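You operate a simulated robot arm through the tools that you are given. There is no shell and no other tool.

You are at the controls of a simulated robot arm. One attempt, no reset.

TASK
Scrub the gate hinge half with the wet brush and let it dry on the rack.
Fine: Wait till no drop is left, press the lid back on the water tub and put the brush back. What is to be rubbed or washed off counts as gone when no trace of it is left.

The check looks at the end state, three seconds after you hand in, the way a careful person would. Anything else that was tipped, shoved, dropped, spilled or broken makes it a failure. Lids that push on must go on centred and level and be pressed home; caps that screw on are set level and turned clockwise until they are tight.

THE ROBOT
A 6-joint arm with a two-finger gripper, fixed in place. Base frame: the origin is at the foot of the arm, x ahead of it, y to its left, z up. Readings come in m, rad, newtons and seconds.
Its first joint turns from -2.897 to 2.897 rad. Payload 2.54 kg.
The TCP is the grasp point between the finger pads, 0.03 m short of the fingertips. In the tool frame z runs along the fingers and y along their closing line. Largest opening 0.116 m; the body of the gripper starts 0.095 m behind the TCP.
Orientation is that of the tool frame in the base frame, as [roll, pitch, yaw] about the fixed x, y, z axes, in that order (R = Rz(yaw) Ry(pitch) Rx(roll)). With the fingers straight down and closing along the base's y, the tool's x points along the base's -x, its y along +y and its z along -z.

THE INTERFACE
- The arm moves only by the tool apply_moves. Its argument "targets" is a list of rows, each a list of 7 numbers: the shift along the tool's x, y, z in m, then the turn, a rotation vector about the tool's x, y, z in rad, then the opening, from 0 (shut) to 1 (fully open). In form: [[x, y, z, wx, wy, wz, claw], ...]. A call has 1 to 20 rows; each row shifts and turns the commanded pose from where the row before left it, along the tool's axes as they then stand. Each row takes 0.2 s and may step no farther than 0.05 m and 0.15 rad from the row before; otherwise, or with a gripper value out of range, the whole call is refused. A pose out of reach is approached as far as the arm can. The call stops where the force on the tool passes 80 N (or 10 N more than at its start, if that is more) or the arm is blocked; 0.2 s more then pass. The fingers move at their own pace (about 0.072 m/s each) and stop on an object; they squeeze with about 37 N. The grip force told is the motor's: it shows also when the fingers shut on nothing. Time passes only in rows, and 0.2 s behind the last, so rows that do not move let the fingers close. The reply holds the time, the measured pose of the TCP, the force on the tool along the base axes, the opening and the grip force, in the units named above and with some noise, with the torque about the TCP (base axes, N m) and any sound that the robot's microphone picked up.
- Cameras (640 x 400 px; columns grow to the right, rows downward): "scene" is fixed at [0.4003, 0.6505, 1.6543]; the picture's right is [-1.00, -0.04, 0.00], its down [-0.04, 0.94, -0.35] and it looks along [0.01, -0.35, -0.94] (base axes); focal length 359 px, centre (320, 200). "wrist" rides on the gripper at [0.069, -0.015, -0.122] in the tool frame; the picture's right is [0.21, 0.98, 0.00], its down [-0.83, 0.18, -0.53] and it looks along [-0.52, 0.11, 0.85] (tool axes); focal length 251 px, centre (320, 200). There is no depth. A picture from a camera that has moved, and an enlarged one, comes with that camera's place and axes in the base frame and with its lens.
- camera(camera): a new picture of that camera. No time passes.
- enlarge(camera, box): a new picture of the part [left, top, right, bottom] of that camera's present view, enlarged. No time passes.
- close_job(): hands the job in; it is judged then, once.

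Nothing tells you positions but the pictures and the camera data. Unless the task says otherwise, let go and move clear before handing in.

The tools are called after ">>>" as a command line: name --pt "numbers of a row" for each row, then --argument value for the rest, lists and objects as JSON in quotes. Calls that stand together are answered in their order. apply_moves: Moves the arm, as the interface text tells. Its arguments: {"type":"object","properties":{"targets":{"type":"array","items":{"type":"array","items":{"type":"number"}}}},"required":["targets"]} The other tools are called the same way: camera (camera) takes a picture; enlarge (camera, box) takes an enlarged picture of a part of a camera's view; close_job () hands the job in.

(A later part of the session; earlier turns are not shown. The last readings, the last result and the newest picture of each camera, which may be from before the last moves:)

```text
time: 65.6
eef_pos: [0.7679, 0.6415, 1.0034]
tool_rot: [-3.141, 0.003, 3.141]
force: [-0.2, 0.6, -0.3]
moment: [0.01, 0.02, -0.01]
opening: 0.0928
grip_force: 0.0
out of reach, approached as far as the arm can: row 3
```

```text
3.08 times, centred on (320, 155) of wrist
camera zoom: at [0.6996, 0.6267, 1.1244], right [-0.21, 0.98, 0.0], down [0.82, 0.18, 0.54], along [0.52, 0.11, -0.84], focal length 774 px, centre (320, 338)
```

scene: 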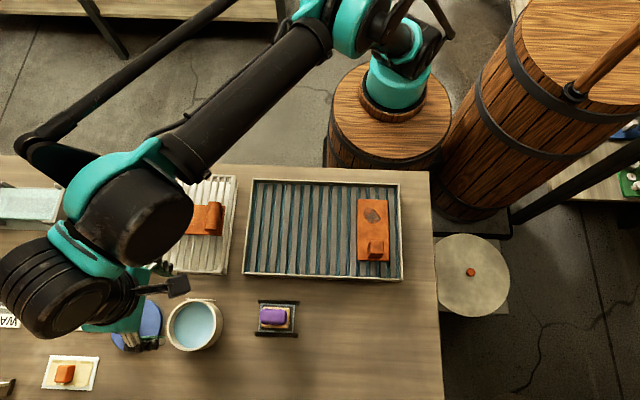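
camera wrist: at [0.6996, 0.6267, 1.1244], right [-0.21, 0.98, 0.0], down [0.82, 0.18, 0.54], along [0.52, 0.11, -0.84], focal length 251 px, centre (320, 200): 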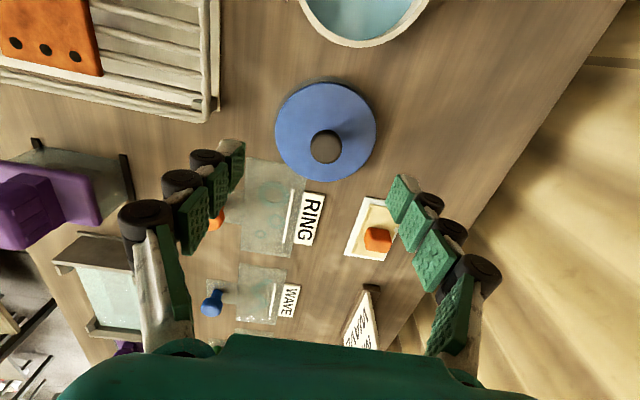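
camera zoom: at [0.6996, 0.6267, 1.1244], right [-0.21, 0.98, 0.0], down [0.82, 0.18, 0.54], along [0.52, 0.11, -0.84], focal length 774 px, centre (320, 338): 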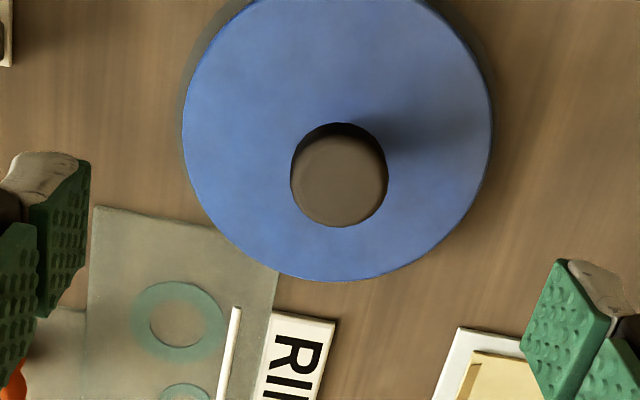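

Straight down, the arm's reach ends just short of the knob, which I put at about (0.779, 0.650). I'll back off, turn the wrist so the fingers close tangentially, and tilt the fingers outward about that closing line. Keeping that tilt throughout the carry keeps the lid level.

>>> apply_moves --pt "0.04 0 -0.02 0 0 0 0.6" --pt "0.04 0 -0.02 0 0 0 0.6" --pt "0 0 0 0 0 -0.139 0.6" --pt "0 0 0 0 0 -0.139 0.6" --pt "0 0 0 0 0 -0.139 0.6" --pt "0 0 0 0 0 -0.139 0.6" --pt "0 0 0 0 0 -0.139 0.6" --pt "0 0 0 0 -0.125 0 0.6" --pt "0 0 0 0 -0.125 0 0.6" --pt "0 0 0 0 0 0 0.6"

>>> camera --camera "wrist"

>>> camera --camera "scene"

```text
time: 67.8
eef_pos: [0.6868, 0.6409, 1.0443]
tool_rot: [-3.139, 0.252, -2.448]
force: [-0.1, 0.9, -1.2]
moment: [0.04, 0.03, 0.01]
opening: 0.0698
grip_force: 0.1
```

```text
taken
camera wrist: at [0.6229, 0.5687, 1.144], right [-0.78, 0.62, -0.06], down [0.4, 0.57, 0.72], along [0.48, 0.55, -0.69], focal length 251 px, centre (320, 200)
```

wrist: 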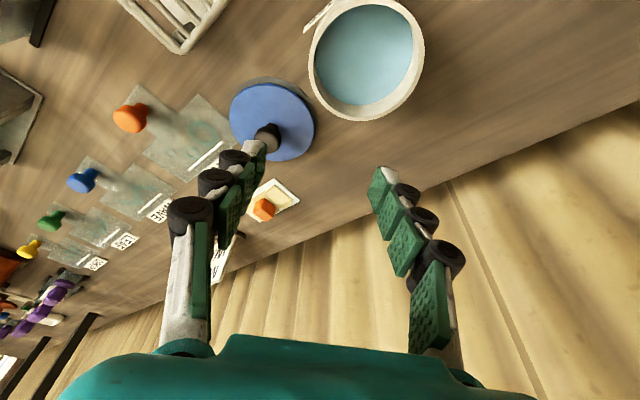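

```text
taken
```

scene: 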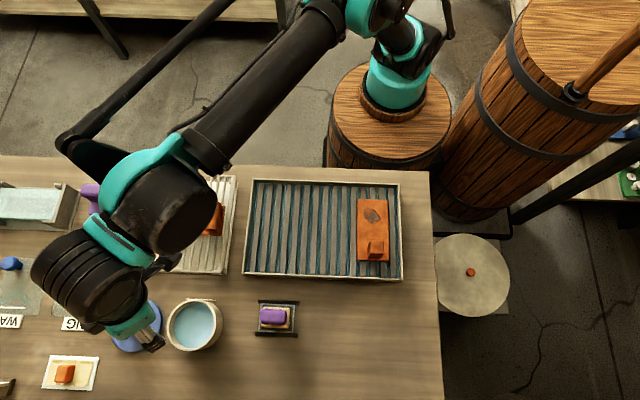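

The tilt is in place. I'm moving to above the knob and checking that it sits between the fingers.

>>> apply_moves --pt "-0.0171 -0.0172 0.0333 0 0 0 0.6" --pt "-0.0171 -0.0172 0.0333 0 0 0 0.6" --pt "-0.0172 -0.0171 0.0332 0 0 0 0.6" --pt "0 0 0 0 0 0 0.6" --pt "0 0 0 0 0 0 0.6"

>>> camera --camera "wrist"

>>> enlarge --camera "wrist" --box '[220, 70, 420, 230]'

>>> enlarge --camera "scene" --box '[90, 280, 240, 370]'

```text
time: 69.0
eef_pos: [0.7784, 0.6512, 0.9597]
tool_rot: [-3.14, 0.251, -2.449]
force: [-0.8, -0.1, 0.3]
moment: [-0.02, 0.01, 0.02]
opening: 0.0695
grip_force: 0.1
```

```text
taken
camera wrist: at [0.7142, 0.5773, 1.0606], right [-0.78, 0.62, -0.05], down [0.4, 0.57, 0.72], along [0.48, 0.54, -0.69], focal length 251 px, centre (320, 200)
```

wrist: 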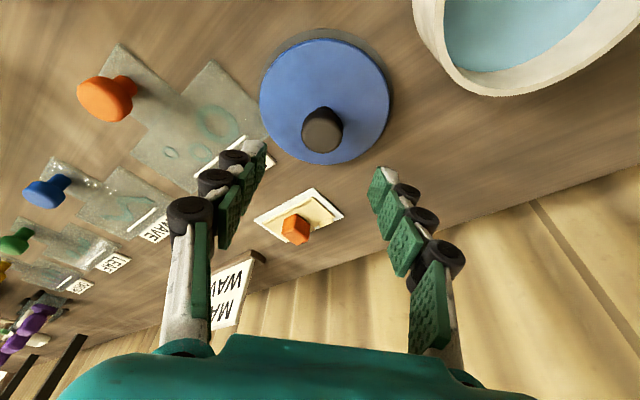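

```text
2.50 times, centred on (320, 150) of wrist
camera zoom: at [0.7142, 0.5773, 1.0606], right [-0.78, 0.62, -0.05], down [0.4, 0.57, 0.72], along [0.48, 0.54, -0.69], focal length 629 px, centre (320, 325)
```

zoom: 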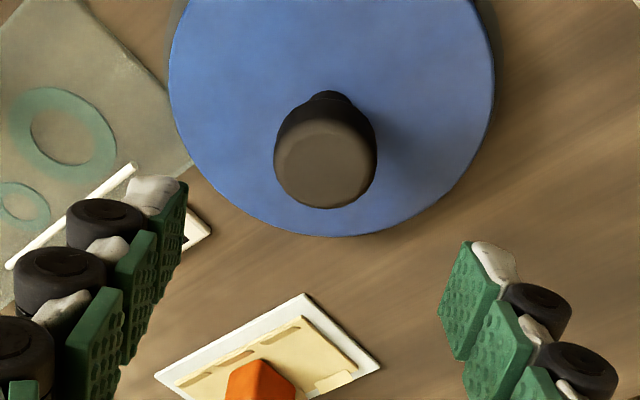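

```text
4.27 times, centred on (165, 325) of scene
camera zoom: at [0.4003, 0.6505, 1.6543], right [-1.0, -0.04, 0.0], down [-0.04, 0.94, -0.35], along [0.01, -0.35, -0.94], focal length 1531 px, centre (981, -333)
```

zoom: 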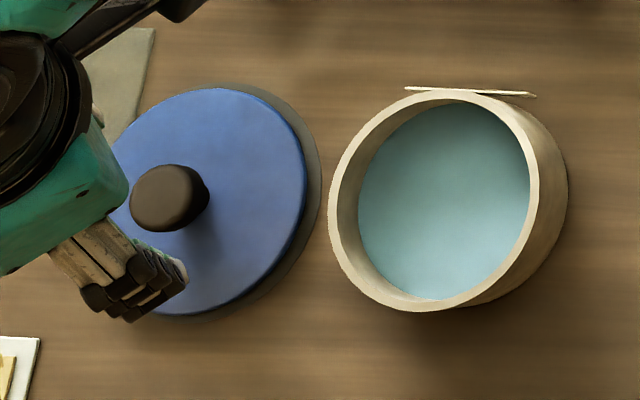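

The knob top is at about (0.780, 0.650, 0.904) and sits centred between the fingers. I'm descending vertically around it.

>>> apply_moves --pt "0.0049 -0.001 0.0194 0 0 0 0.6" --pt "0.0049 -0.001 0.0194 0 0 0 0.6" --pt "0.002 0 0.0078 0 0 0 0.6" --pt "0 0 0 0 0 0 0.6"

>>> camera --camera "wrist"

>>> enlarge --camera "scene" --box '[90, 280, 240, 370]'

```text
time: 70.0
eef_pos: [0.7794, 0.6493, 0.9123]
tool_rot: [-3.14, 0.25, -2.448]
force: [0.1, -0.8, 0.2]
moment: [-0.02, 0.0, 0.05]
opening: 0.0697
grip_force: 0.0
```

```text
taken
camera wrist: at [0.7152, 0.5759, 1.0126], right [-0.78, 0.62, -0.05], down [0.4, 0.57, 0.72], along [0.48, 0.54, -0.69], focal length 251 px, centre (320, 200)
```

wrist: 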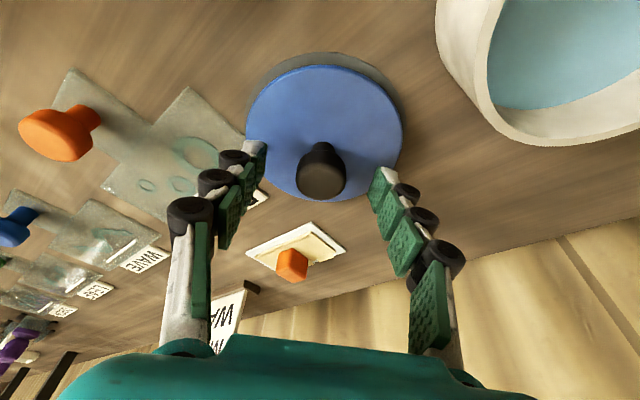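

```text
4.27 times, centred on (165, 325) of scene
camera zoom: at [0.4003, 0.6505, 1.6543], right [-1.0, -0.04, 0.0], down [-0.04, 0.94, -0.35], along [0.01, -0.35, -0.94], focal length 1531 px, centre (981, -333)
```

zoom: 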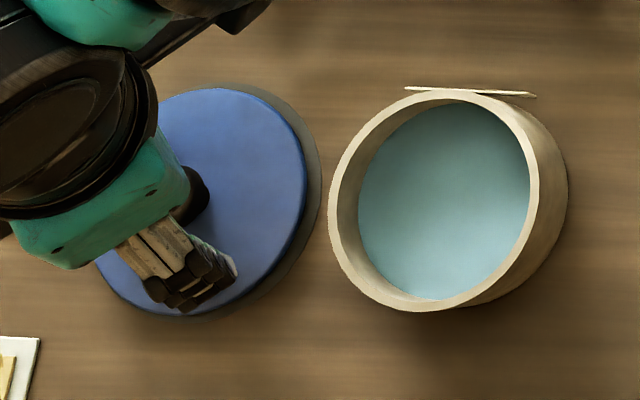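

The knob is right at the grip point. I'm closing.

>>> apply_moves --pt "0.0004 0 0.0015 0 0 0 0.5" --pt "0 0 0 0 0 0 0.35" --pt "0 0 0 0 0 0 0.2" --pt "0 0 0 0 0 0 0.0" --pt "0 0 0 0 0 0 0.0"

>>> camera --camera "wrist"

```text
time: 71.2
eef_pos: [0.7792, 0.6494, 0.9108]
tool_rot: [-3.139, 0.252, -2.45]
force: [-0.1, 0.5, 0.2]
moment: [0.0, -0.02, 0.01]
opening: 0.0273
grip_force: 37.0
```

```text
taken
camera wrist: at [0.7155, 0.5759, 1.0112], right [-0.78, 0.62, -0.05], down [0.4, 0.57, 0.72], along [0.48, 0.54, -0.69], focal length 251 px, centre (320, 200)
```

wrist: 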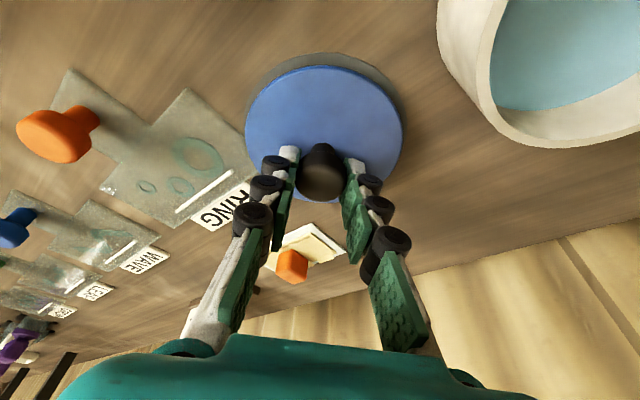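

It's a clean grip on the knob. I'm lifting straight up and checking that the lid hangs level.

>>> apply_moves --pt "-0.00124 0 -0.00484 0 0 0 0" --pt "-0.0037 0 -0.0145 0 0 0 0" --pt "-0.0074 0 -0.0291 0 0 0 0" --pt "-0.0074 0 -0.0291 0 0 0 0" --pt "0 0 0 0 0 0 0"

>>> camera --camera "wrist"

>>> enlarge --camera "scene" --box '[90, 260, 240, 370]'

```text
time: 72.4
eef_pos: [0.7796, 0.6495, 0.9901]
tool_rot: [-3.14, 0.251, -2.447]
force: [-1.1, -0.5, 0.6]
moment: [-0.01, -0.01, -0.03]
opening: 0.0275
grip_force: 37.1
```

```text
taken
camera wrist: at [0.7145, 0.5757, 1.0914], right [-0.78, 0.62, -0.05], down [0.4, 0.57, 0.72], along [0.48, 0.54, -0.69], focal length 251 px, centre (320, 200)
```

wrist: 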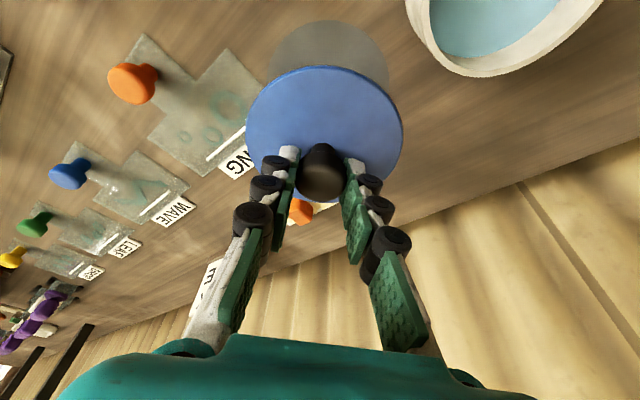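

```text
3.64 times, centred on (165, 315) of scene
camera zoom: at [0.4003, 0.6505, 1.6543], right [-1.0, -0.04, 0.0], down [-0.04, 0.94, -0.35], along [0.01, -0.35, -0.94], focal length 1305 px, centre (884, -218)
```

zoom: 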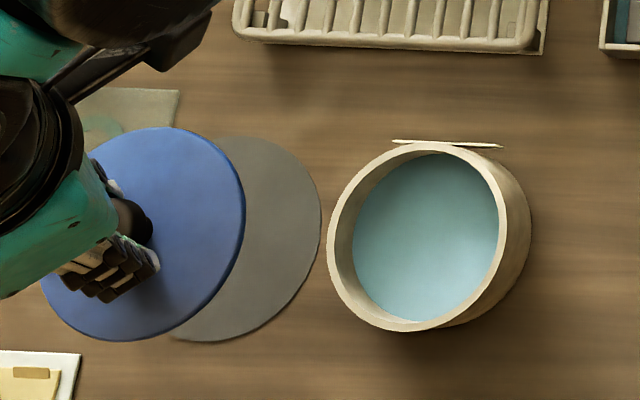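

The lid is level and came free of its mat. My best tub centre is (0.650, 0.645), rim z ≈ 0.914. I'm carrying the lid across with the orientation unchanged.

>>> apply_moves --pt "0.0239 0.01975 -0.01 0 0 0 0" --pt "0.0239 0.01975 -0.01 0 0 0 0" --pt "0.0239 0.01975 -0.01 0 0 0 0" --pt "0.0239 0.01975 -0.01 0 0 0 0" --pt "0 0 0 0 0 0 0" --pt "0 0 0 0 0 0 0"

>>> camera --camera "wrist"

>>> camera --camera "scene"

>>> enlarge --camera "scene" --box '[120, 260, 260, 370]'

```text
time: 73.8
eef_pos: [0.6492, 0.644, 1.0052]
tool_rot: [-3.14, 0.251, -2.449]
force: [-1.4, 0.5, -0.2]
moment: [-0.01, 0.01, -0.01]
opening: 0.0274
grip_force: 36.8
```

```text
taken
camera wrist: at [0.5851, 0.5708, 1.1063], right [-0.78, 0.62, -0.05], down [0.4, 0.57, 0.72], along [0.48, 0.54, -0.69], focal length 251 px, centre (320, 200)
```

wrist: 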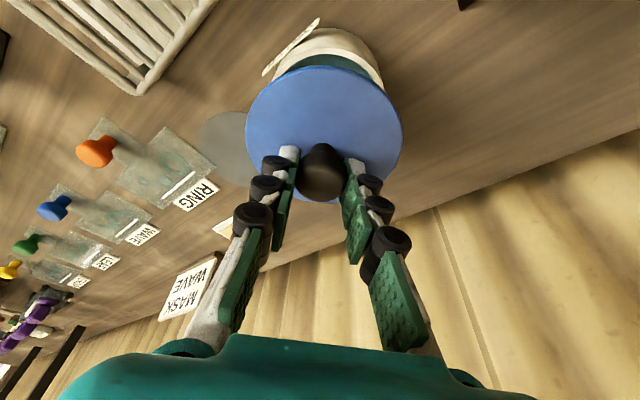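

```text
taken
```

scene: 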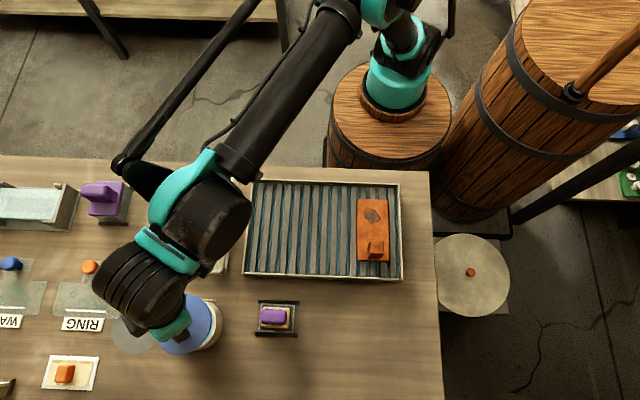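

```text
3.64 times, centred on (190, 315) of scene
camera zoom: at [0.4003, 0.6505, 1.6543], right [-1.0, -0.04, 0.0], down [-0.04, 0.94, -0.35], along [0.01, -0.35, -0.94], focal length 1305 px, centre (793, -218)
```

zoom: 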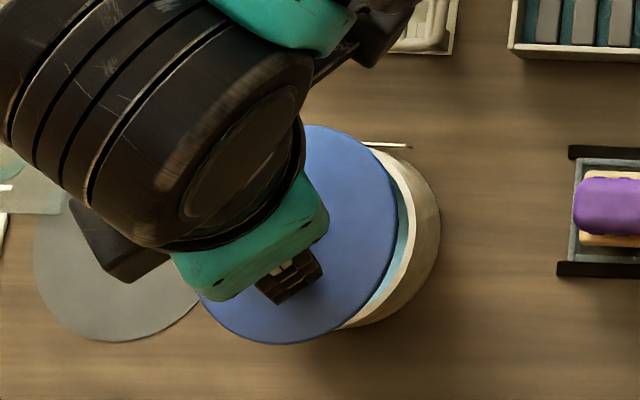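

The lid is over the tub. I'm lowering to about 1 cm above the rim and comparing the outlines.

>>> apply_moves --pt "0.0035 0 0.01355 0 0 0 0" --pt "0.0035 0 0.01355 0 0 0 0" --pt "0 0 0 0 0 0 0"

>>> enlarge --camera "wrist" --box '[220, 0, 420, 220]'

>>> enlarge --camera "scene" --box '[140, 275, 250, 365]'

```text
time: 74.6
eef_pos: [0.6501, 0.6445, 0.9779]
tool_rot: [-3.139, 0.25, -2.449]
force: [-0.4, -1.1, -0.5]
moment: [0.02, 0.03, 0.01]
opening: 0.0271
grip_force: 36.8
```

```text
1.82 times, centred on (320, 110) of wrist
camera zoom: at [0.5853, 0.5705, 1.0781], right [-0.78, 0.62, -0.05], down [0.4, 0.57, 0.72], along [0.48, 0.54, -0.69], focal length 457 px, centre (320, 364)
```

zoom: 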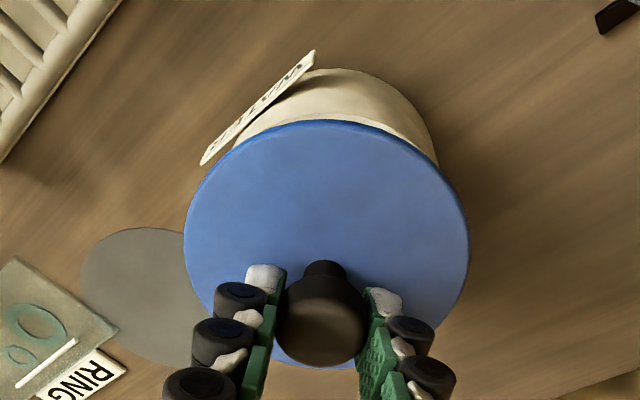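

```text
4.44 times, centred on (195, 320) of scene
camera zoom: at [0.4003, 0.6505, 1.6543], right [-1.0, -0.04, 0.0], down [-0.04, 0.94, -0.35], along [0.01, -0.35, -0.94], focal length 1594 px, centre (876, -333)
```

zoom: 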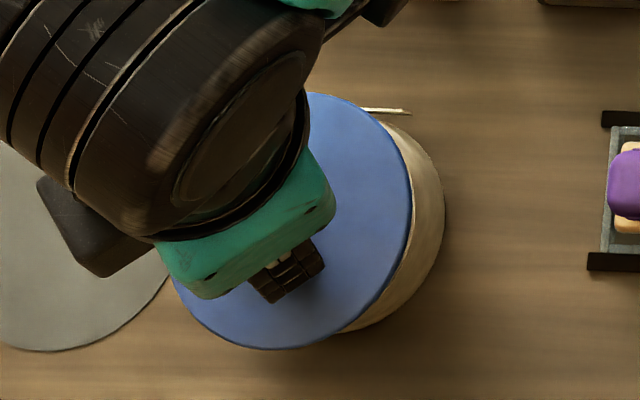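

At this gap the overlap looks close, but I want the centring verified better before pressing. I'll slide the lid sideways and up a little so the wrist camera sees the whole tub rim next to the held lid.

>>> apply_moves --pt "-0.0099 0 -0.0388 0 0 0 0" --pt "0 -0.045 0 0 0 0 0" --pt "0.0 -0.045 0 0 0 0 0" --pt "0 -0.02 0 0 0 0 0" --pt "0 0 0 0 0 0 0" --pt "0 0 0 0 0 0 0"

>>> camera --camera "wrist"

>>> enlarge --camera "wrist" --box '[380, 40, 580, 190]'

>>> enlarge --camera "scene" --box '[140, 275, 250, 365]'

```text
time: 76.0
eef_pos: [0.721, 0.5593, 1.0173]
tool_rot: [-3.14, 0.252, -2.448]
force: [0.2, 0.4, 0.2]
moment: [0.02, -0.01, 0.0]
opening: 0.0273
grip_force: 37.4
```

```text
taken
camera wrist: at [0.6561, 0.4856, 1.1177], right [-0.78, 0.62, -0.05], down [0.4, 0.57, 0.72], along [0.48, 0.54, -0.69], focal length 251 px, centre (320, 200)
```

wrist: 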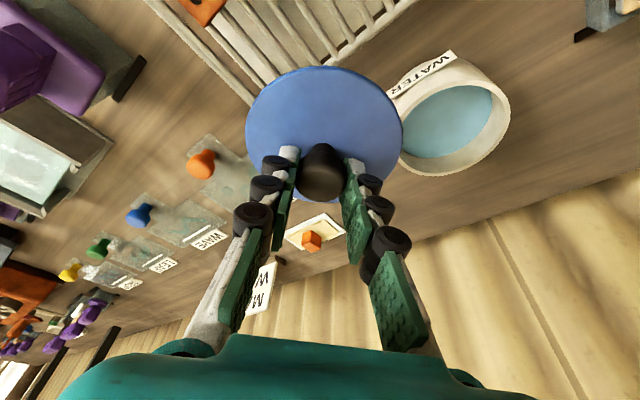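

```text
2.67 times, centred on (480, 115) of wrist
camera zoom: at [0.6561, 0.4856, 1.1177], right [-0.78, 0.62, -0.05], down [0.4, 0.57, 0.72], along [0.48, 0.54, -0.69], focal length 670 px, centre (-107, 427)
```

zoom: 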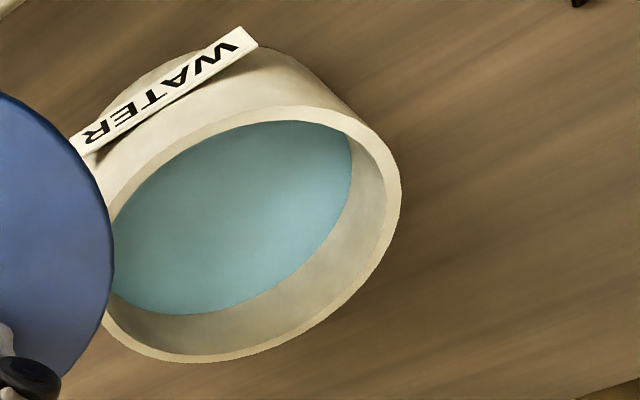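

```text
4.44 times, centred on (195, 320) of scene
camera zoom: at [0.4003, 0.6505, 1.6543], right [-1.0, -0.04, 0.0], down [-0.04, 0.94, -0.35], along [0.01, -0.35, -0.94], focal length 1594 px, centre (876, -333)
```

zoom: 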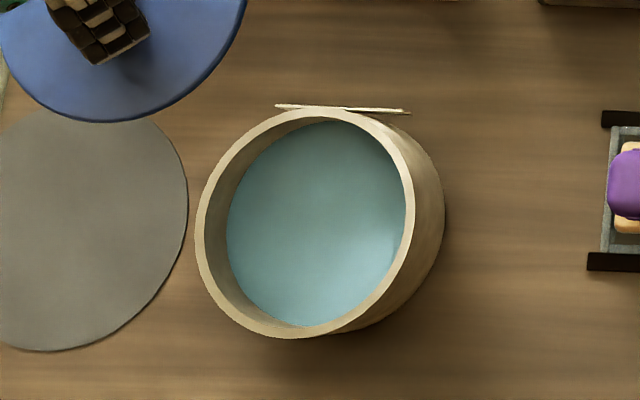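

In the same scene zoom, the tub rim centre (305, 223) and the lid position I had before agree to within about 1 mm after correcting for height. I'm returning to exactly that spot and lowering to contact.

>>> apply_moves --pt "0 0.045 0 0 0 0 0" --pt "0 0.045 0 0 0 0 0" --pt "0 0.02 0 0 0 0 0" --pt "0 0 0 0 0 0 0" --pt "0.0099 0 0.0388 0 0 0 0" --pt "0 0 0 0 0 0 0" --pt "0 0 0 0 0 0 0"

>>> enlarge --camera "scene" --box '[140, 275, 250, 365]'

```text
time: 77.6
eef_pos: [0.6493, 0.6441, 0.9777]
tool_rot: [-3.139, 0.252, -2.449]
force: [0.3, -0.4, 0.0]
moment: [0.02, 0.01, 0.0]
opening: 0.0269
grip_force: 36.1
```

```text
4.44 times, centred on (195, 320) of scene
camera zoom: at [0.4003, 0.6505, 1.6543], right [-1.0, -0.04, 0.0], down [-0.04, 0.94, -0.35], along [0.01, -0.35, -0.94], focal length 1594 px, centre (876, -333)
```

zoom: 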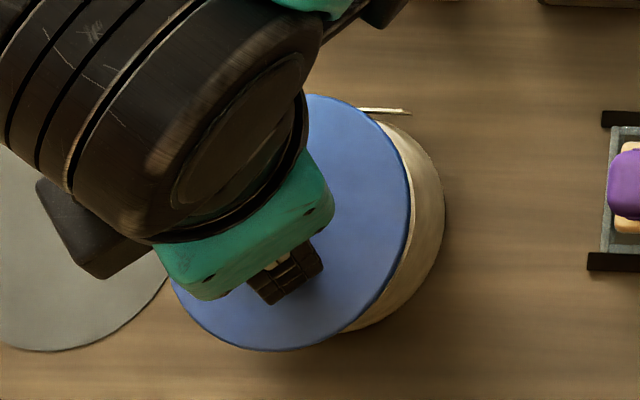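

>>> apply_moves --pt "0.001 0 0.0039 0 0 0 0" --pt "0.00074 0 0.0029 0 0 0 0" --pt "0.0005 0 0.0019 0 0 0 0"

>>> apply_moves --pt "0.0005 0 0.0019 0 0 0 0" --pt "0 0 0 0 0 0 0"

```text
time: 78.4
eef_pos: [0.6505, 0.643, 0.9667]
tool_rot: [-3.14, 0.251, -2.449]
force: [0.6, -0.3, -1.4]
moment: [0.03, 0.0, 0.01]
opening: 0.0273
grip_force: 37.2
```

```text
time: 79.0
eef_pos: [0.6511, 0.6449, 0.9664]
tool_rot: [-3.141, 0.253, -2.449]
force: [-1.0, 0.5, 0.2]
moment: [0.0, -0.02, 0.0]
opening: 0.0271
grip_force: 36.7
```

>>> apply_moves --pt "0.00025 0 0.00097 0 0 0 0" --pt "0 0 0 0 0 0 0"

>>> apply_moves --pt "0.00025 0 0.00097 0 0 0 0" --pt "0 0 0 0 0 0 0"

>>> apply_moves --pt "0.00025 0 0.00097 0 0 0 0" --pt "0 0 0 0 0 0 0"

```text
time: 79.6
eef_pos: [0.6498, 0.6445, 0.964]
tool_rot: [-3.141, 0.251, -2.448]
force: [0.1, 0.2, 0.3]
moment: [0.03, -0.04, 0.0]
opening: 0.027
grip_force: 36.6
```

```text
time: 80.2
eef_pos: [0.65, 0.6438, 0.9641]
tool_rot: [-3.141, 0.251, -2.447]
force: [-0.3, 0.3, -1.1]
moment: [-0.01, 0.01, -0.03]
opening: 0.0268
grip_force: 37.6
```

```text
time: 80.8
eef_pos: [0.6507, 0.6447, 0.9633]
tool_rot: [3.141, 0.251, -2.449]
force: [-0.1, 0.0, -0.8]
moment: [0.01, -0.01, 0.0]
opening: 0.0271
grip_force: 37.4
```

>>> apply_moves --pt "0.00025 0 0.00097 0 0 0 0" --pt "0 0 0 0 0 0 0"

>>> apply_moves --pt "0.00025 0 0.00097 0 0 0 0" --pt "0 0 0 0 0 0 0"

>>> apply_moves --pt "0.00025 0 0.00097 0 0 0 0" --pt "0 0 0 0 0 0 0"

>>> enlarge --camera "wrist" --box '[220, 0, 420, 220]'

```text
time: 81.4
eef_pos: [0.6504, 0.644, 0.9625]
tool_rot: [-3.139, 0.251, -2.449]
force: [0.5, 0.7, -0.5]
moment: [0.0, -0.02, 0.01]
opening: 0.0272
grip_force: 37.1
```

```text
time: 82.0
eef_pos: [0.6501, 0.6436, 0.961]
tool_rot: [-3.14, 0.253, -2.449]
force: [0.2, -0.5, 0.5]
moment: [-0.01, 0.0, 0.03]
opening: 0.0272
grip_force: 36.5
```

```text
time: 82.6
eef_pos: [0.6491, 0.6433, 0.96]
tool_rot: [-3.141, 0.251, -2.448]
force: [0.0, 0.5, 0.4]
moment: [0.03, -0.03, 0.01]
opening: 0.027
grip_force: 37.1
```

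```text
1.82 times, centred on (320, 110) of wrist
camera zoom: at [0.5856, 0.5708, 1.0606], right [-0.78, 0.62, -0.05], down [0.4, 0.57, 0.72], along [0.48, 0.54, -0.69], focal length 457 px, centre (320, 364)
```

zoom: 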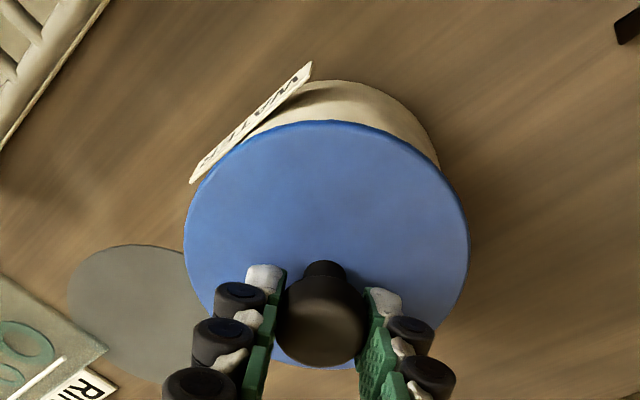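

>>> apply_moves --pt "0.00025 0 0.00097 0 0 0 0" --pt "0 0 0 0 0 0 0"

>>> apply_moves --pt "0.00025 0 0.00097 0 0 0 0" --pt "0 0 0 0 0 0 0"

>>> apply_moves --pt "0.00025 0 0.00097 0 0 0 0" --pt "0 0 0 0 0 0 0"

>>> apply_moves --pt "0.00025 0 0.00097 0 0 0 0" --pt "0 0 0 0 0 0 0"

```text
time: 83.2
eef_pos: [0.6499, 0.6448, 0.9585]
tool_rot: [-3.14, 0.25, -2.45]
force: [-0.4, 0.4, 0.0]
moment: [0.0, 0.02, 0.06]
opening: 0.0269
grip_force: 37.5
```

```text
time: 83.8
eef_pos: [0.6499, 0.6449, 0.959]
tool_rot: [-3.14, 0.252, -2.448]
force: [-2.8, -0.3, 8.8]
moment: [0.02, 0.12, 0.06]
opening: 0.0269
grip_force: 36.7
```

```text
time: 84.4
eef_pos: [0.6481, 0.6435, 0.9582]
tool_rot: [-3.14, 0.252, -2.447]
force: [-0.2, 5.4, 29.2]
moment: [0.13, 0.0, 0.05]
opening: 0.0272
grip_force: 36.9
```

```text
time: 85.0
eef_pos: [0.6495, 0.6438, 0.9584]
tool_rot: [-3.139, 0.255, -2.449]
force: [2.6, 9.2, 55.1]
moment: [0.26, -0.05, 0.06]
opening: 0.0274
grip_force: 36.8
```

Contact at z ≈ 0.9585, with force building evenly and only a small moment. I'm checking the fit visually before pressing.

>>> enlarge --camera "wrist" --box '[220, 0, 420, 220]'

>>> enlarge --camera "scene" --box '[140, 275, 250, 365]'

```text
1.82 times, centred on (320, 110) of wrist
camera zoom: at [0.585, 0.5704, 1.0586], right [-0.78, 0.62, -0.06], down [0.39, 0.57, 0.72], along [0.48, 0.55, -0.69], focal length 457 px, centre (320, 364)
```

zoom: 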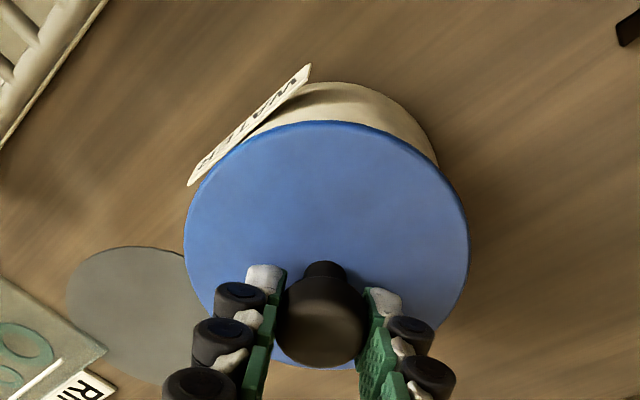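

```text
4.44 times, centred on (195, 320) of scene
camera zoom: at [0.4003, 0.6505, 1.6543], right [-1.0, -0.04, 0.0], down [-0.04, 0.94, -0.35], along [0.01, -0.35, -0.94], focal length 1594 px, centre (876, -333)
```

zoom: 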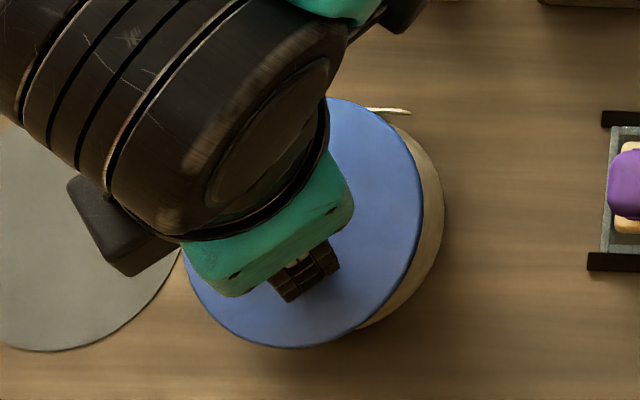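

The lid is centred to within about 1 mm in both directions. I'm pressing down further.

>>> apply_moves --pt "0.00025 0 0.00097 0 0 0 0" --pt "0 0 0 0 0 0 0"

>>> apply_moves --pt "0.00025 0 0.00097 0 0 0 0" --pt "0 0 0 0 0 0 0"

```text
time: 85.6
eef_pos: [0.6493, 0.6424, 0.9588]
tool_rot: [-3.141, 0.257, -2.451]
force: [2.2, 11.9, 65.3]
moment: [0.36, -0.09, 0.07]
opening: 0.0266
grip_force: 37.0
```

```text
time: 86.2
eef_pos: [0.6489, 0.6425, 0.9566]
tool_rot: [-3.14, 0.252, -2.449]
force: [0.4, 8.3, 65.3]
moment: [0.25, -0.03, 0.06]
opening: 0.027
grip_force: 36.8
```

>>> apply_moves --pt "0.00025 0 0.00097 0 0 0 0" --pt "0 0 0 0 0 0 0"

>>> apply_moves --pt "0.00025 0 0.00097 0 0 0 0" --pt "0 0 0 0 0 0 0"

>>> enlarge --camera "wrist" --box '[220, 0, 420, 220]'

```text
time: 86.8
eef_pos: [0.6493, 0.6437, 0.9559]
tool_rot: [-3.139, 0.252, -2.449]
force: [1.0, 4.6, 64.2]
moment: [0.17, -0.11, 0.02]
opening: 0.0271
grip_force: 36.7
```

```text
time: 87.4
eef_pos: [0.6489, 0.6427, 0.9548]
tool_rot: [-3.14, 0.254, -2.449]
force: [-0.2, 0.9, 63.0]
moment: [0.12, -0.12, 0.06]
opening: 0.0275
grip_force: 36.6
```

```text
1.82 times, centred on (320, 110) of wrist
camera zoom: at [0.5848, 0.5701, 1.055], right [-0.78, 0.62, -0.06], down [0.4, 0.57, 0.72], along [0.48, 0.55, -0.69], focal length 457 px, centre (320, 364)
```

zoom: 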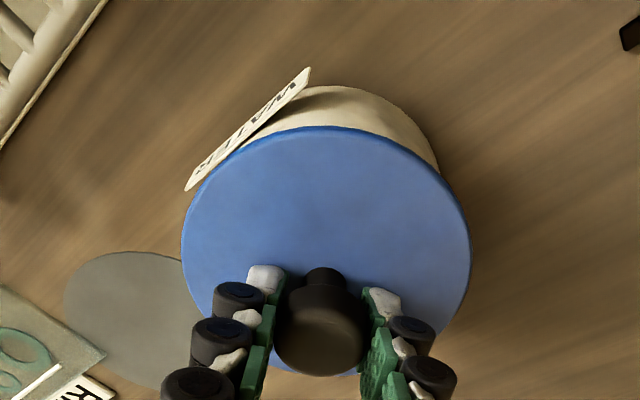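

The fingers are now sliding down on the knob instead of moving the lid further, so I'll let go. Then I'll rise and look at how the lid sits before pressing from the top.

>>> apply_moves --pt "-0.0005 0 -0.0019 0 0 0 0.1" --pt "-0.0002 0 -0.001 0 0 0 0.3" --pt "0 0 0 0 0 0 0.5" --pt "0 0 0 0 0 0 0.6" --pt "0 0 0 0 0 0 0.6" --pt "-0.0074 0 -0.0291 0 0 0 0.6" --pt "-0.0099 0 -0.0388 0 0 0 0.6" --pt "0 0 0 0 0 0 0.6"

>>> camera --camera "wrist"

>>> enlarge --camera "wrist" --box '[220, 0, 420, 200]'

>>> enlarge --camera "scene" --box '[140, 275, 250, 365]'

```text
time: 89.2
eef_pos: [0.6494, 0.6447, 1.0248]
tool_rot: [-3.14, 0.251, -2.449]
force: [-0.8, -0.4, -0.1]
moment: [0.01, -0.01, -0.02]
opening: 0.0696
grip_force: 0.1
```

```text
taken
camera wrist: at [0.586, 0.5714, 1.1257], right [-0.78, 0.62, -0.05], down [0.4, 0.57, 0.72], along [0.48, 0.54, -0.69], focal length 251 px, centre (320, 200)
```

wrist: 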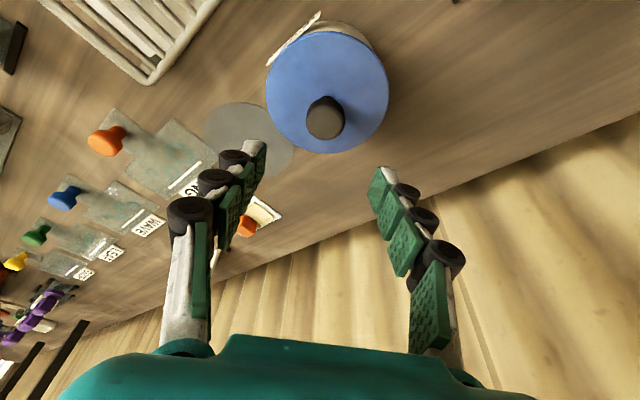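

```text
2.00 times, centred on (320, 100) of wrist
camera zoom: at [0.586, 0.5714, 1.1257], right [-0.78, 0.62, -0.05], down [0.4, 0.57, 0.72], along [0.48, 0.54, -0.69], focal length 503 px, centre (320, 400)
```

zoom: 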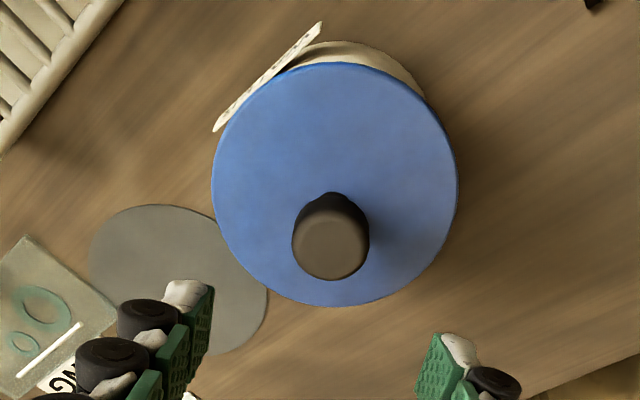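

```text
4.44 times, centred on (195, 320) of scene
camera zoom: at [0.4003, 0.6505, 1.6543], right [-1.0, -0.04, 0.0], down [-0.04, 0.94, -0.35], along [0.01, -0.35, -0.94], focal length 1594 px, centre (876, -333)
```

zoom: 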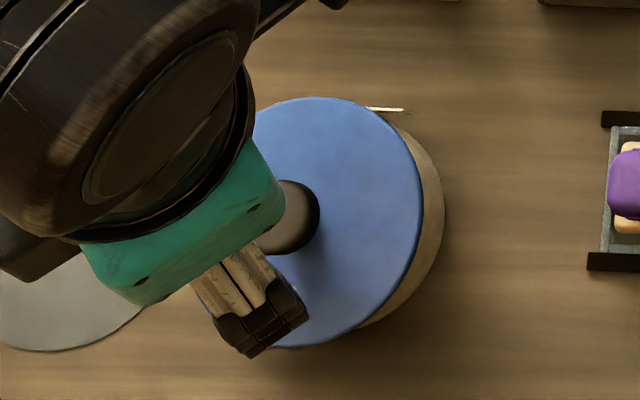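

The lid looks level and centred. I'll bring the tool back to vertical, close the fingers and press straight down on the knob.

>>> apply_moves --pt "0 0 0 0 0.125 0 0.3" --pt "0 0 0 0 0.126 0 0.0" --pt "0 0 0 0 0 0 0.0" --pt "0 0 0 0 0 0 0.0" --pt "0 0 0 0 0 0 0.0"

>>> camera --camera "wrist"

>>> enlarge --camera "wrist" --box '[240, 70, 400, 210]'

```text
time: 90.4
eef_pos: [0.6502, 0.6446, 1.0251]
tool_rot: [-3.14, -0.001, -2.448]
force: [0.5, 0.5, -0.1]
moment: [-0.03, -0.02, 0.01]
opening: 0.0
grip_force: 28.9
```

```text
taken
camera wrist: at [0.6073, 0.5894, 1.1464], right [-0.79, 0.61, 0.0], down [0.52, 0.67, 0.53], along [0.33, 0.42, -0.85], focal length 251 px, centre (320, 200)
```

wrist: 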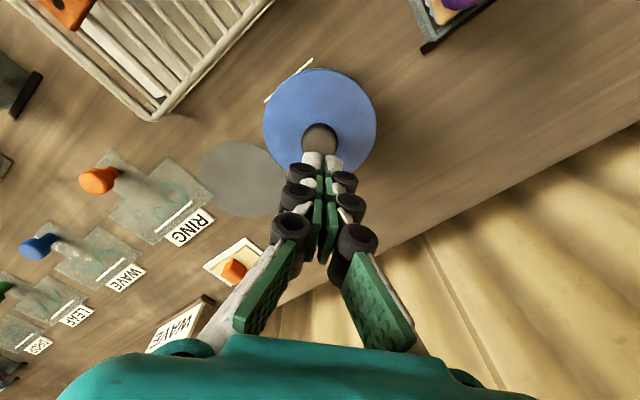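

```text
2.86 times, centred on (320, 140) of wrist
camera zoom: at [0.6073, 0.5894, 1.1464], right [-0.79, 0.61, 0.0], down [0.52, 0.67, 0.53], along [0.33, 0.42, -0.85], focal length 718 px, centre (320, 371)
```

zoom: 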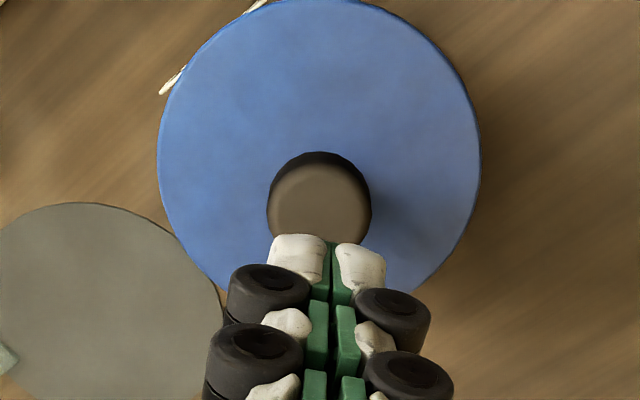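

The closed fingertips are right above the knob. I'm descending and pressing.

>>> apply_moves --pt "0 0 0.02 0 0 0 0" --pt "0 0 0.01 0 0 0 0" --pt "0 0 0.004 0 0 0 0" --pt "0 0 0 0 0 0 0"

>>> apply_moves --pt "0 0 0.002 0 0 0 0" --pt "0 0 0.001 0 0 0 0"

>>> apply_moves --pt "0 0 0.001 0 0 0 0" --pt "0 0 0.001 0 0 0 0"

```text
time: 91.4
eef_pos: [0.6485, 0.6435, 0.9908]
tool_rot: [-3.138, 0.0, -2.448]
force: [-0.4, 0.4, 0.1]
moment: [-0.04, 0.02, -0.01]
opening: 0.0
grip_force: 28.4
```

```text
time: 92.0
eef_pos: [0.6504, 0.6458, 0.9885]
tool_rot: [-3.14, 0.001, -2.447]
force: [0.0, 0.1, -0.1]
moment: [0.0, 0.0, 0.0]
opening: 0.0
grip_force: 28.7
```

```text
time: 92.6
eef_pos: [0.6497, 0.6436, 0.9861]
tool_rot: [-3.14, 0.001, -2.45]
force: [-0.7, 0.7, 0.1]
moment: [-0.01, -0.01, 0.0]
opening: 0.0002
grip_force: 28.4
```

>>> apply_moves --pt "0 0 0.001 0 0 0 0" --pt "0 0 0.001 0 0 0 0"

>>> apply_moves --pt "0 0 0.001 0 0 0 0" --pt "0 0 0.001 0 0 0 0"

>>> apply_moves --pt "0 0 0.001 0 0 0 0" --pt "0 0 0 0 0 0 0"

```text
time: 93.2
eef_pos: [0.6492, 0.644, 0.984]
tool_rot: [3.14, 0.002, -2.451]
force: [-0.1, -0.9, 0.3]
moment: [0.01, 0.02, 0.01]
opening: 0.0
grip_force: 28.7
```

```text
time: 93.8
eef_pos: [0.6503, 0.6446, 0.9821]
tool_rot: [-3.14, 0.001, -2.446]
force: [-0.8, 1.6, 4.9]
moment: [-0.02, 0.0, -0.01]
opening: 0.0062
grip_force: 28.4
```

```text
time: 94.4
eef_pos: [0.6484, 0.6443, 0.9813]
tool_rot: [-3.14, 0.001, -2.451]
force: [3.3, 3.6, 18.2]
moment: [0.09, -0.11, -0.03]
opening: 0.006
grip_force: 28.3
```

Contact with the knob top. I'm pressing harder step by step.

>>> apply_moves --pt "0 0 0.001 0 0 0 0" --pt "0 0 0.0 0 0 0 0"

>>> apply_moves --pt "0 0 0.001 0 0 0 0" --pt "0 0 0.0 0 0 0 0"

>>> apply_moves --pt "0 0 0.001 0 0 0 0" --pt "0 0 0 0 0 0 0"

```text
time: 95.0
eef_pos: [0.6503, 0.6439, 0.9825]
tool_rot: [-3.139, 0.001, -2.45]
force: [6.4, 9.5, 38.3]
moment: [0.27, -0.2, -0.02]
opening: 0.0058
grip_force: 28.9
```

```text
time: 95.6
eef_pos: [0.649, 0.6435, 0.9813]
tool_rot: [-3.14, 0.004, -2.448]
force: [12.1, 14.9, 63.7]
moment: [0.33, -0.32, 0.01]
opening: 0.0059
grip_force: 29.0
```

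```text
time: 96.1
eef_pos: [0.6492, 0.644, 0.9825]
tool_rot: [-3.14, 0.005, -2.45]
force: [-0.4, 2.6, 25.9]
moment: [0.08, 0.05, -0.03]
opening: 0.0061
grip_force: 28.4
stopped in row 2: the force on the tool passed its limit at 82 N (the readings are from after the stop); the commanded pose is now the measured one
```

It took 82 N without moving further, so it may already be home. I'll rise, step aside and tilt the camera for a low side view of the lid's seam.

>>> apply_moves --pt "0 0 -0.03 0 0 0 0" --pt "0 0 -0.04 0 0 0 0" --pt "0 0 -0.03 0 0 0 0" --pt "0.0235 -0.0378 0 0 0 0 0" --pt "0.0235 -0.0378 0 0 0 0 0" --pt "0 0 0 0 -0.14 0 0" --pt "0 0 0 0 -0.14 0 0" --pt "0 0 0 0 -0.14 0 0" --pt "0 0 0 0 -0.14 0 0" --pt "0 0 0 0 -0.14 0 0" --pt "0 0 0 0 -0.1 0 0" --pt "0 0 0 0 0 0 0" --pt "0 0 0 0 0 0 0"

>>> camera --camera "wrist"

>>> camera --camera "scene"

```text
time: 98.9
eef_pos: [0.6618, 0.5561, 1.0792]
tool_rot: [-3.14, 0.803, -2.447]
force: [-0.4, -0.7, 0.3]
moment: [0.01, 0.0, 0.01]
opening: 0.0
grip_force: 28.7
```

```text
taken
camera wrist: at [0.568, 0.4583, 1.1145], right [-0.74, 0.66, -0.16], down [0.03, 0.26, 0.96], along [0.67, 0.71, -0.21], focal length 251 px, centre (320, 200)
```

wrist: 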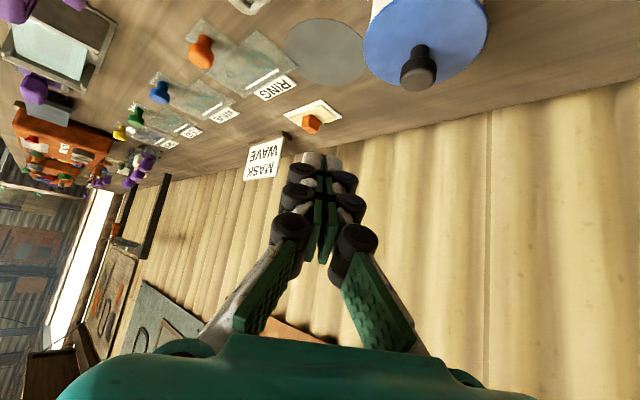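

```text
taken
```

scene: 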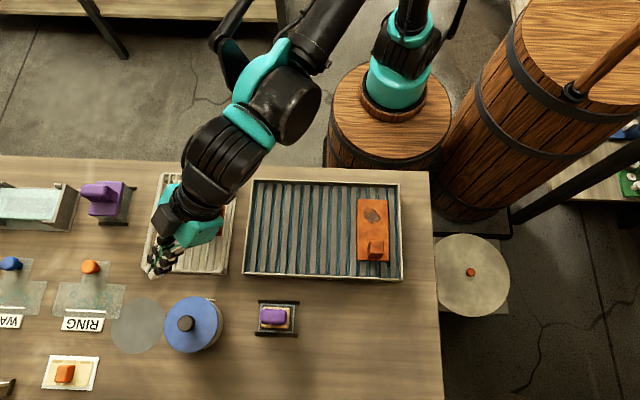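

The view is upside-down but clear, with the tub at the upper right. I'm lowering the camera for a flatter look at the seam.

>>> apply_moves --pt "0.0275 0 0.0267 0 0 0 0" --pt "0.0275 0 0.0267 0 0 0 0" --pt "0.0275 0 0.0267 0 0 0 0" --pt "0 0 0 0 0 0 0"

>>> camera --camera "wrist"

>>> enlarge --camera "wrist" --box '[340, 80, 520, 200]'

```text
time: 99.9
eef_pos: [0.6627, 0.5553, 0.9639]
tool_rot: [-3.141, 0.802, -2.447]
force: [-0.1, 0.1, -0.5]
moment: [0.01, 0.0, -0.01]
opening: 0.0002
grip_force: 28.4
```

```text
taken
camera wrist: at [0.5688, 0.4577, 0.9989], right [-0.74, 0.66, -0.16], down [0.03, 0.26, 0.96], along [0.67, 0.71, -0.21], focal length 251 px, centre (320, 200)
```

wrist: 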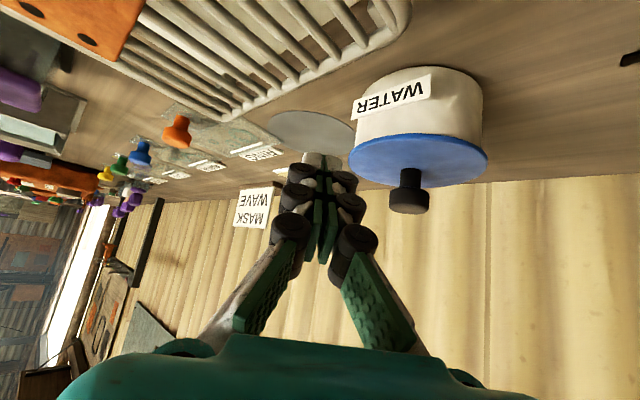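

```text
3.33 times, centred on (430, 140) of wrist
camera zoom: at [0.5688, 0.4577, 0.9989], right [-0.74, 0.66, -0.16], down [0.03, 0.26, 0.96], along [0.67, 0.71, -0.21], focal length 838 px, centre (-47, 400)
```

zoom: 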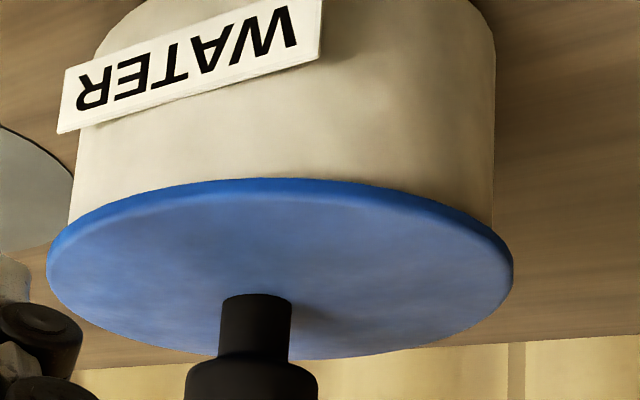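

The lid disc lies flush on the rim, level, with an even overhang all round. I'm taking one slightly lower look to rule out a gap.

>>> apply_moves --pt "0.0125 0 0.0122 0 0 0 0" --pt "0.0125 0 0.0122 0 0 0 0" --pt "0 0 0 0 0 0 0"

>>> camera --camera "wrist"

>>> enlarge --camera "wrist" --box '[345, 110, 505, 220]'

```text
time: 100.7
eef_pos: [0.6612, 0.555, 0.93]
tool_rot: [-3.141, 0.802, -2.448]
force: [0.2, 0.3, -0.1]
moment: [-0.01, -0.01, 0.01]
opening: 0.0
grip_force: 28.9
```

```text
taken
camera wrist: at [0.5685, 0.4579, 0.9644], right [-0.74, 0.66, -0.16], down [0.03, 0.26, 0.96], along [0.67, 0.71, -0.21], focal length 251 px, centre (320, 200)
```

wrist: 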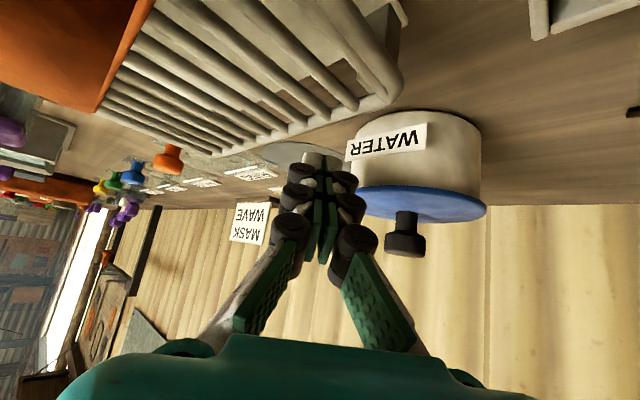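

```text
3.64 times, centred on (425, 165) of wrist
camera zoom: at [0.5685, 0.4579, 0.9644], right [-0.74, 0.66, -0.16], down [0.03, 0.26, 0.96], along [0.67, 0.71, -0.21], focal length 914 px, centre (-62, 327)
```

zoom: 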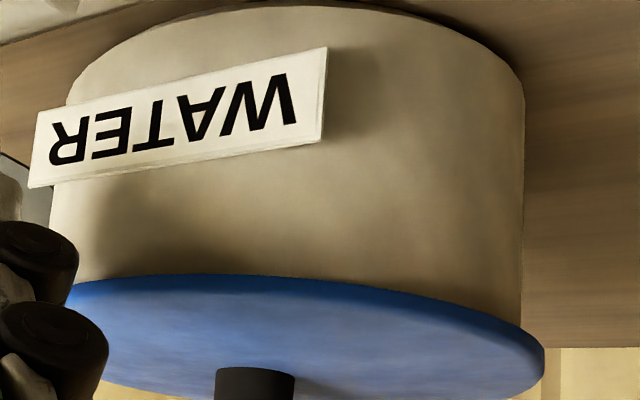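

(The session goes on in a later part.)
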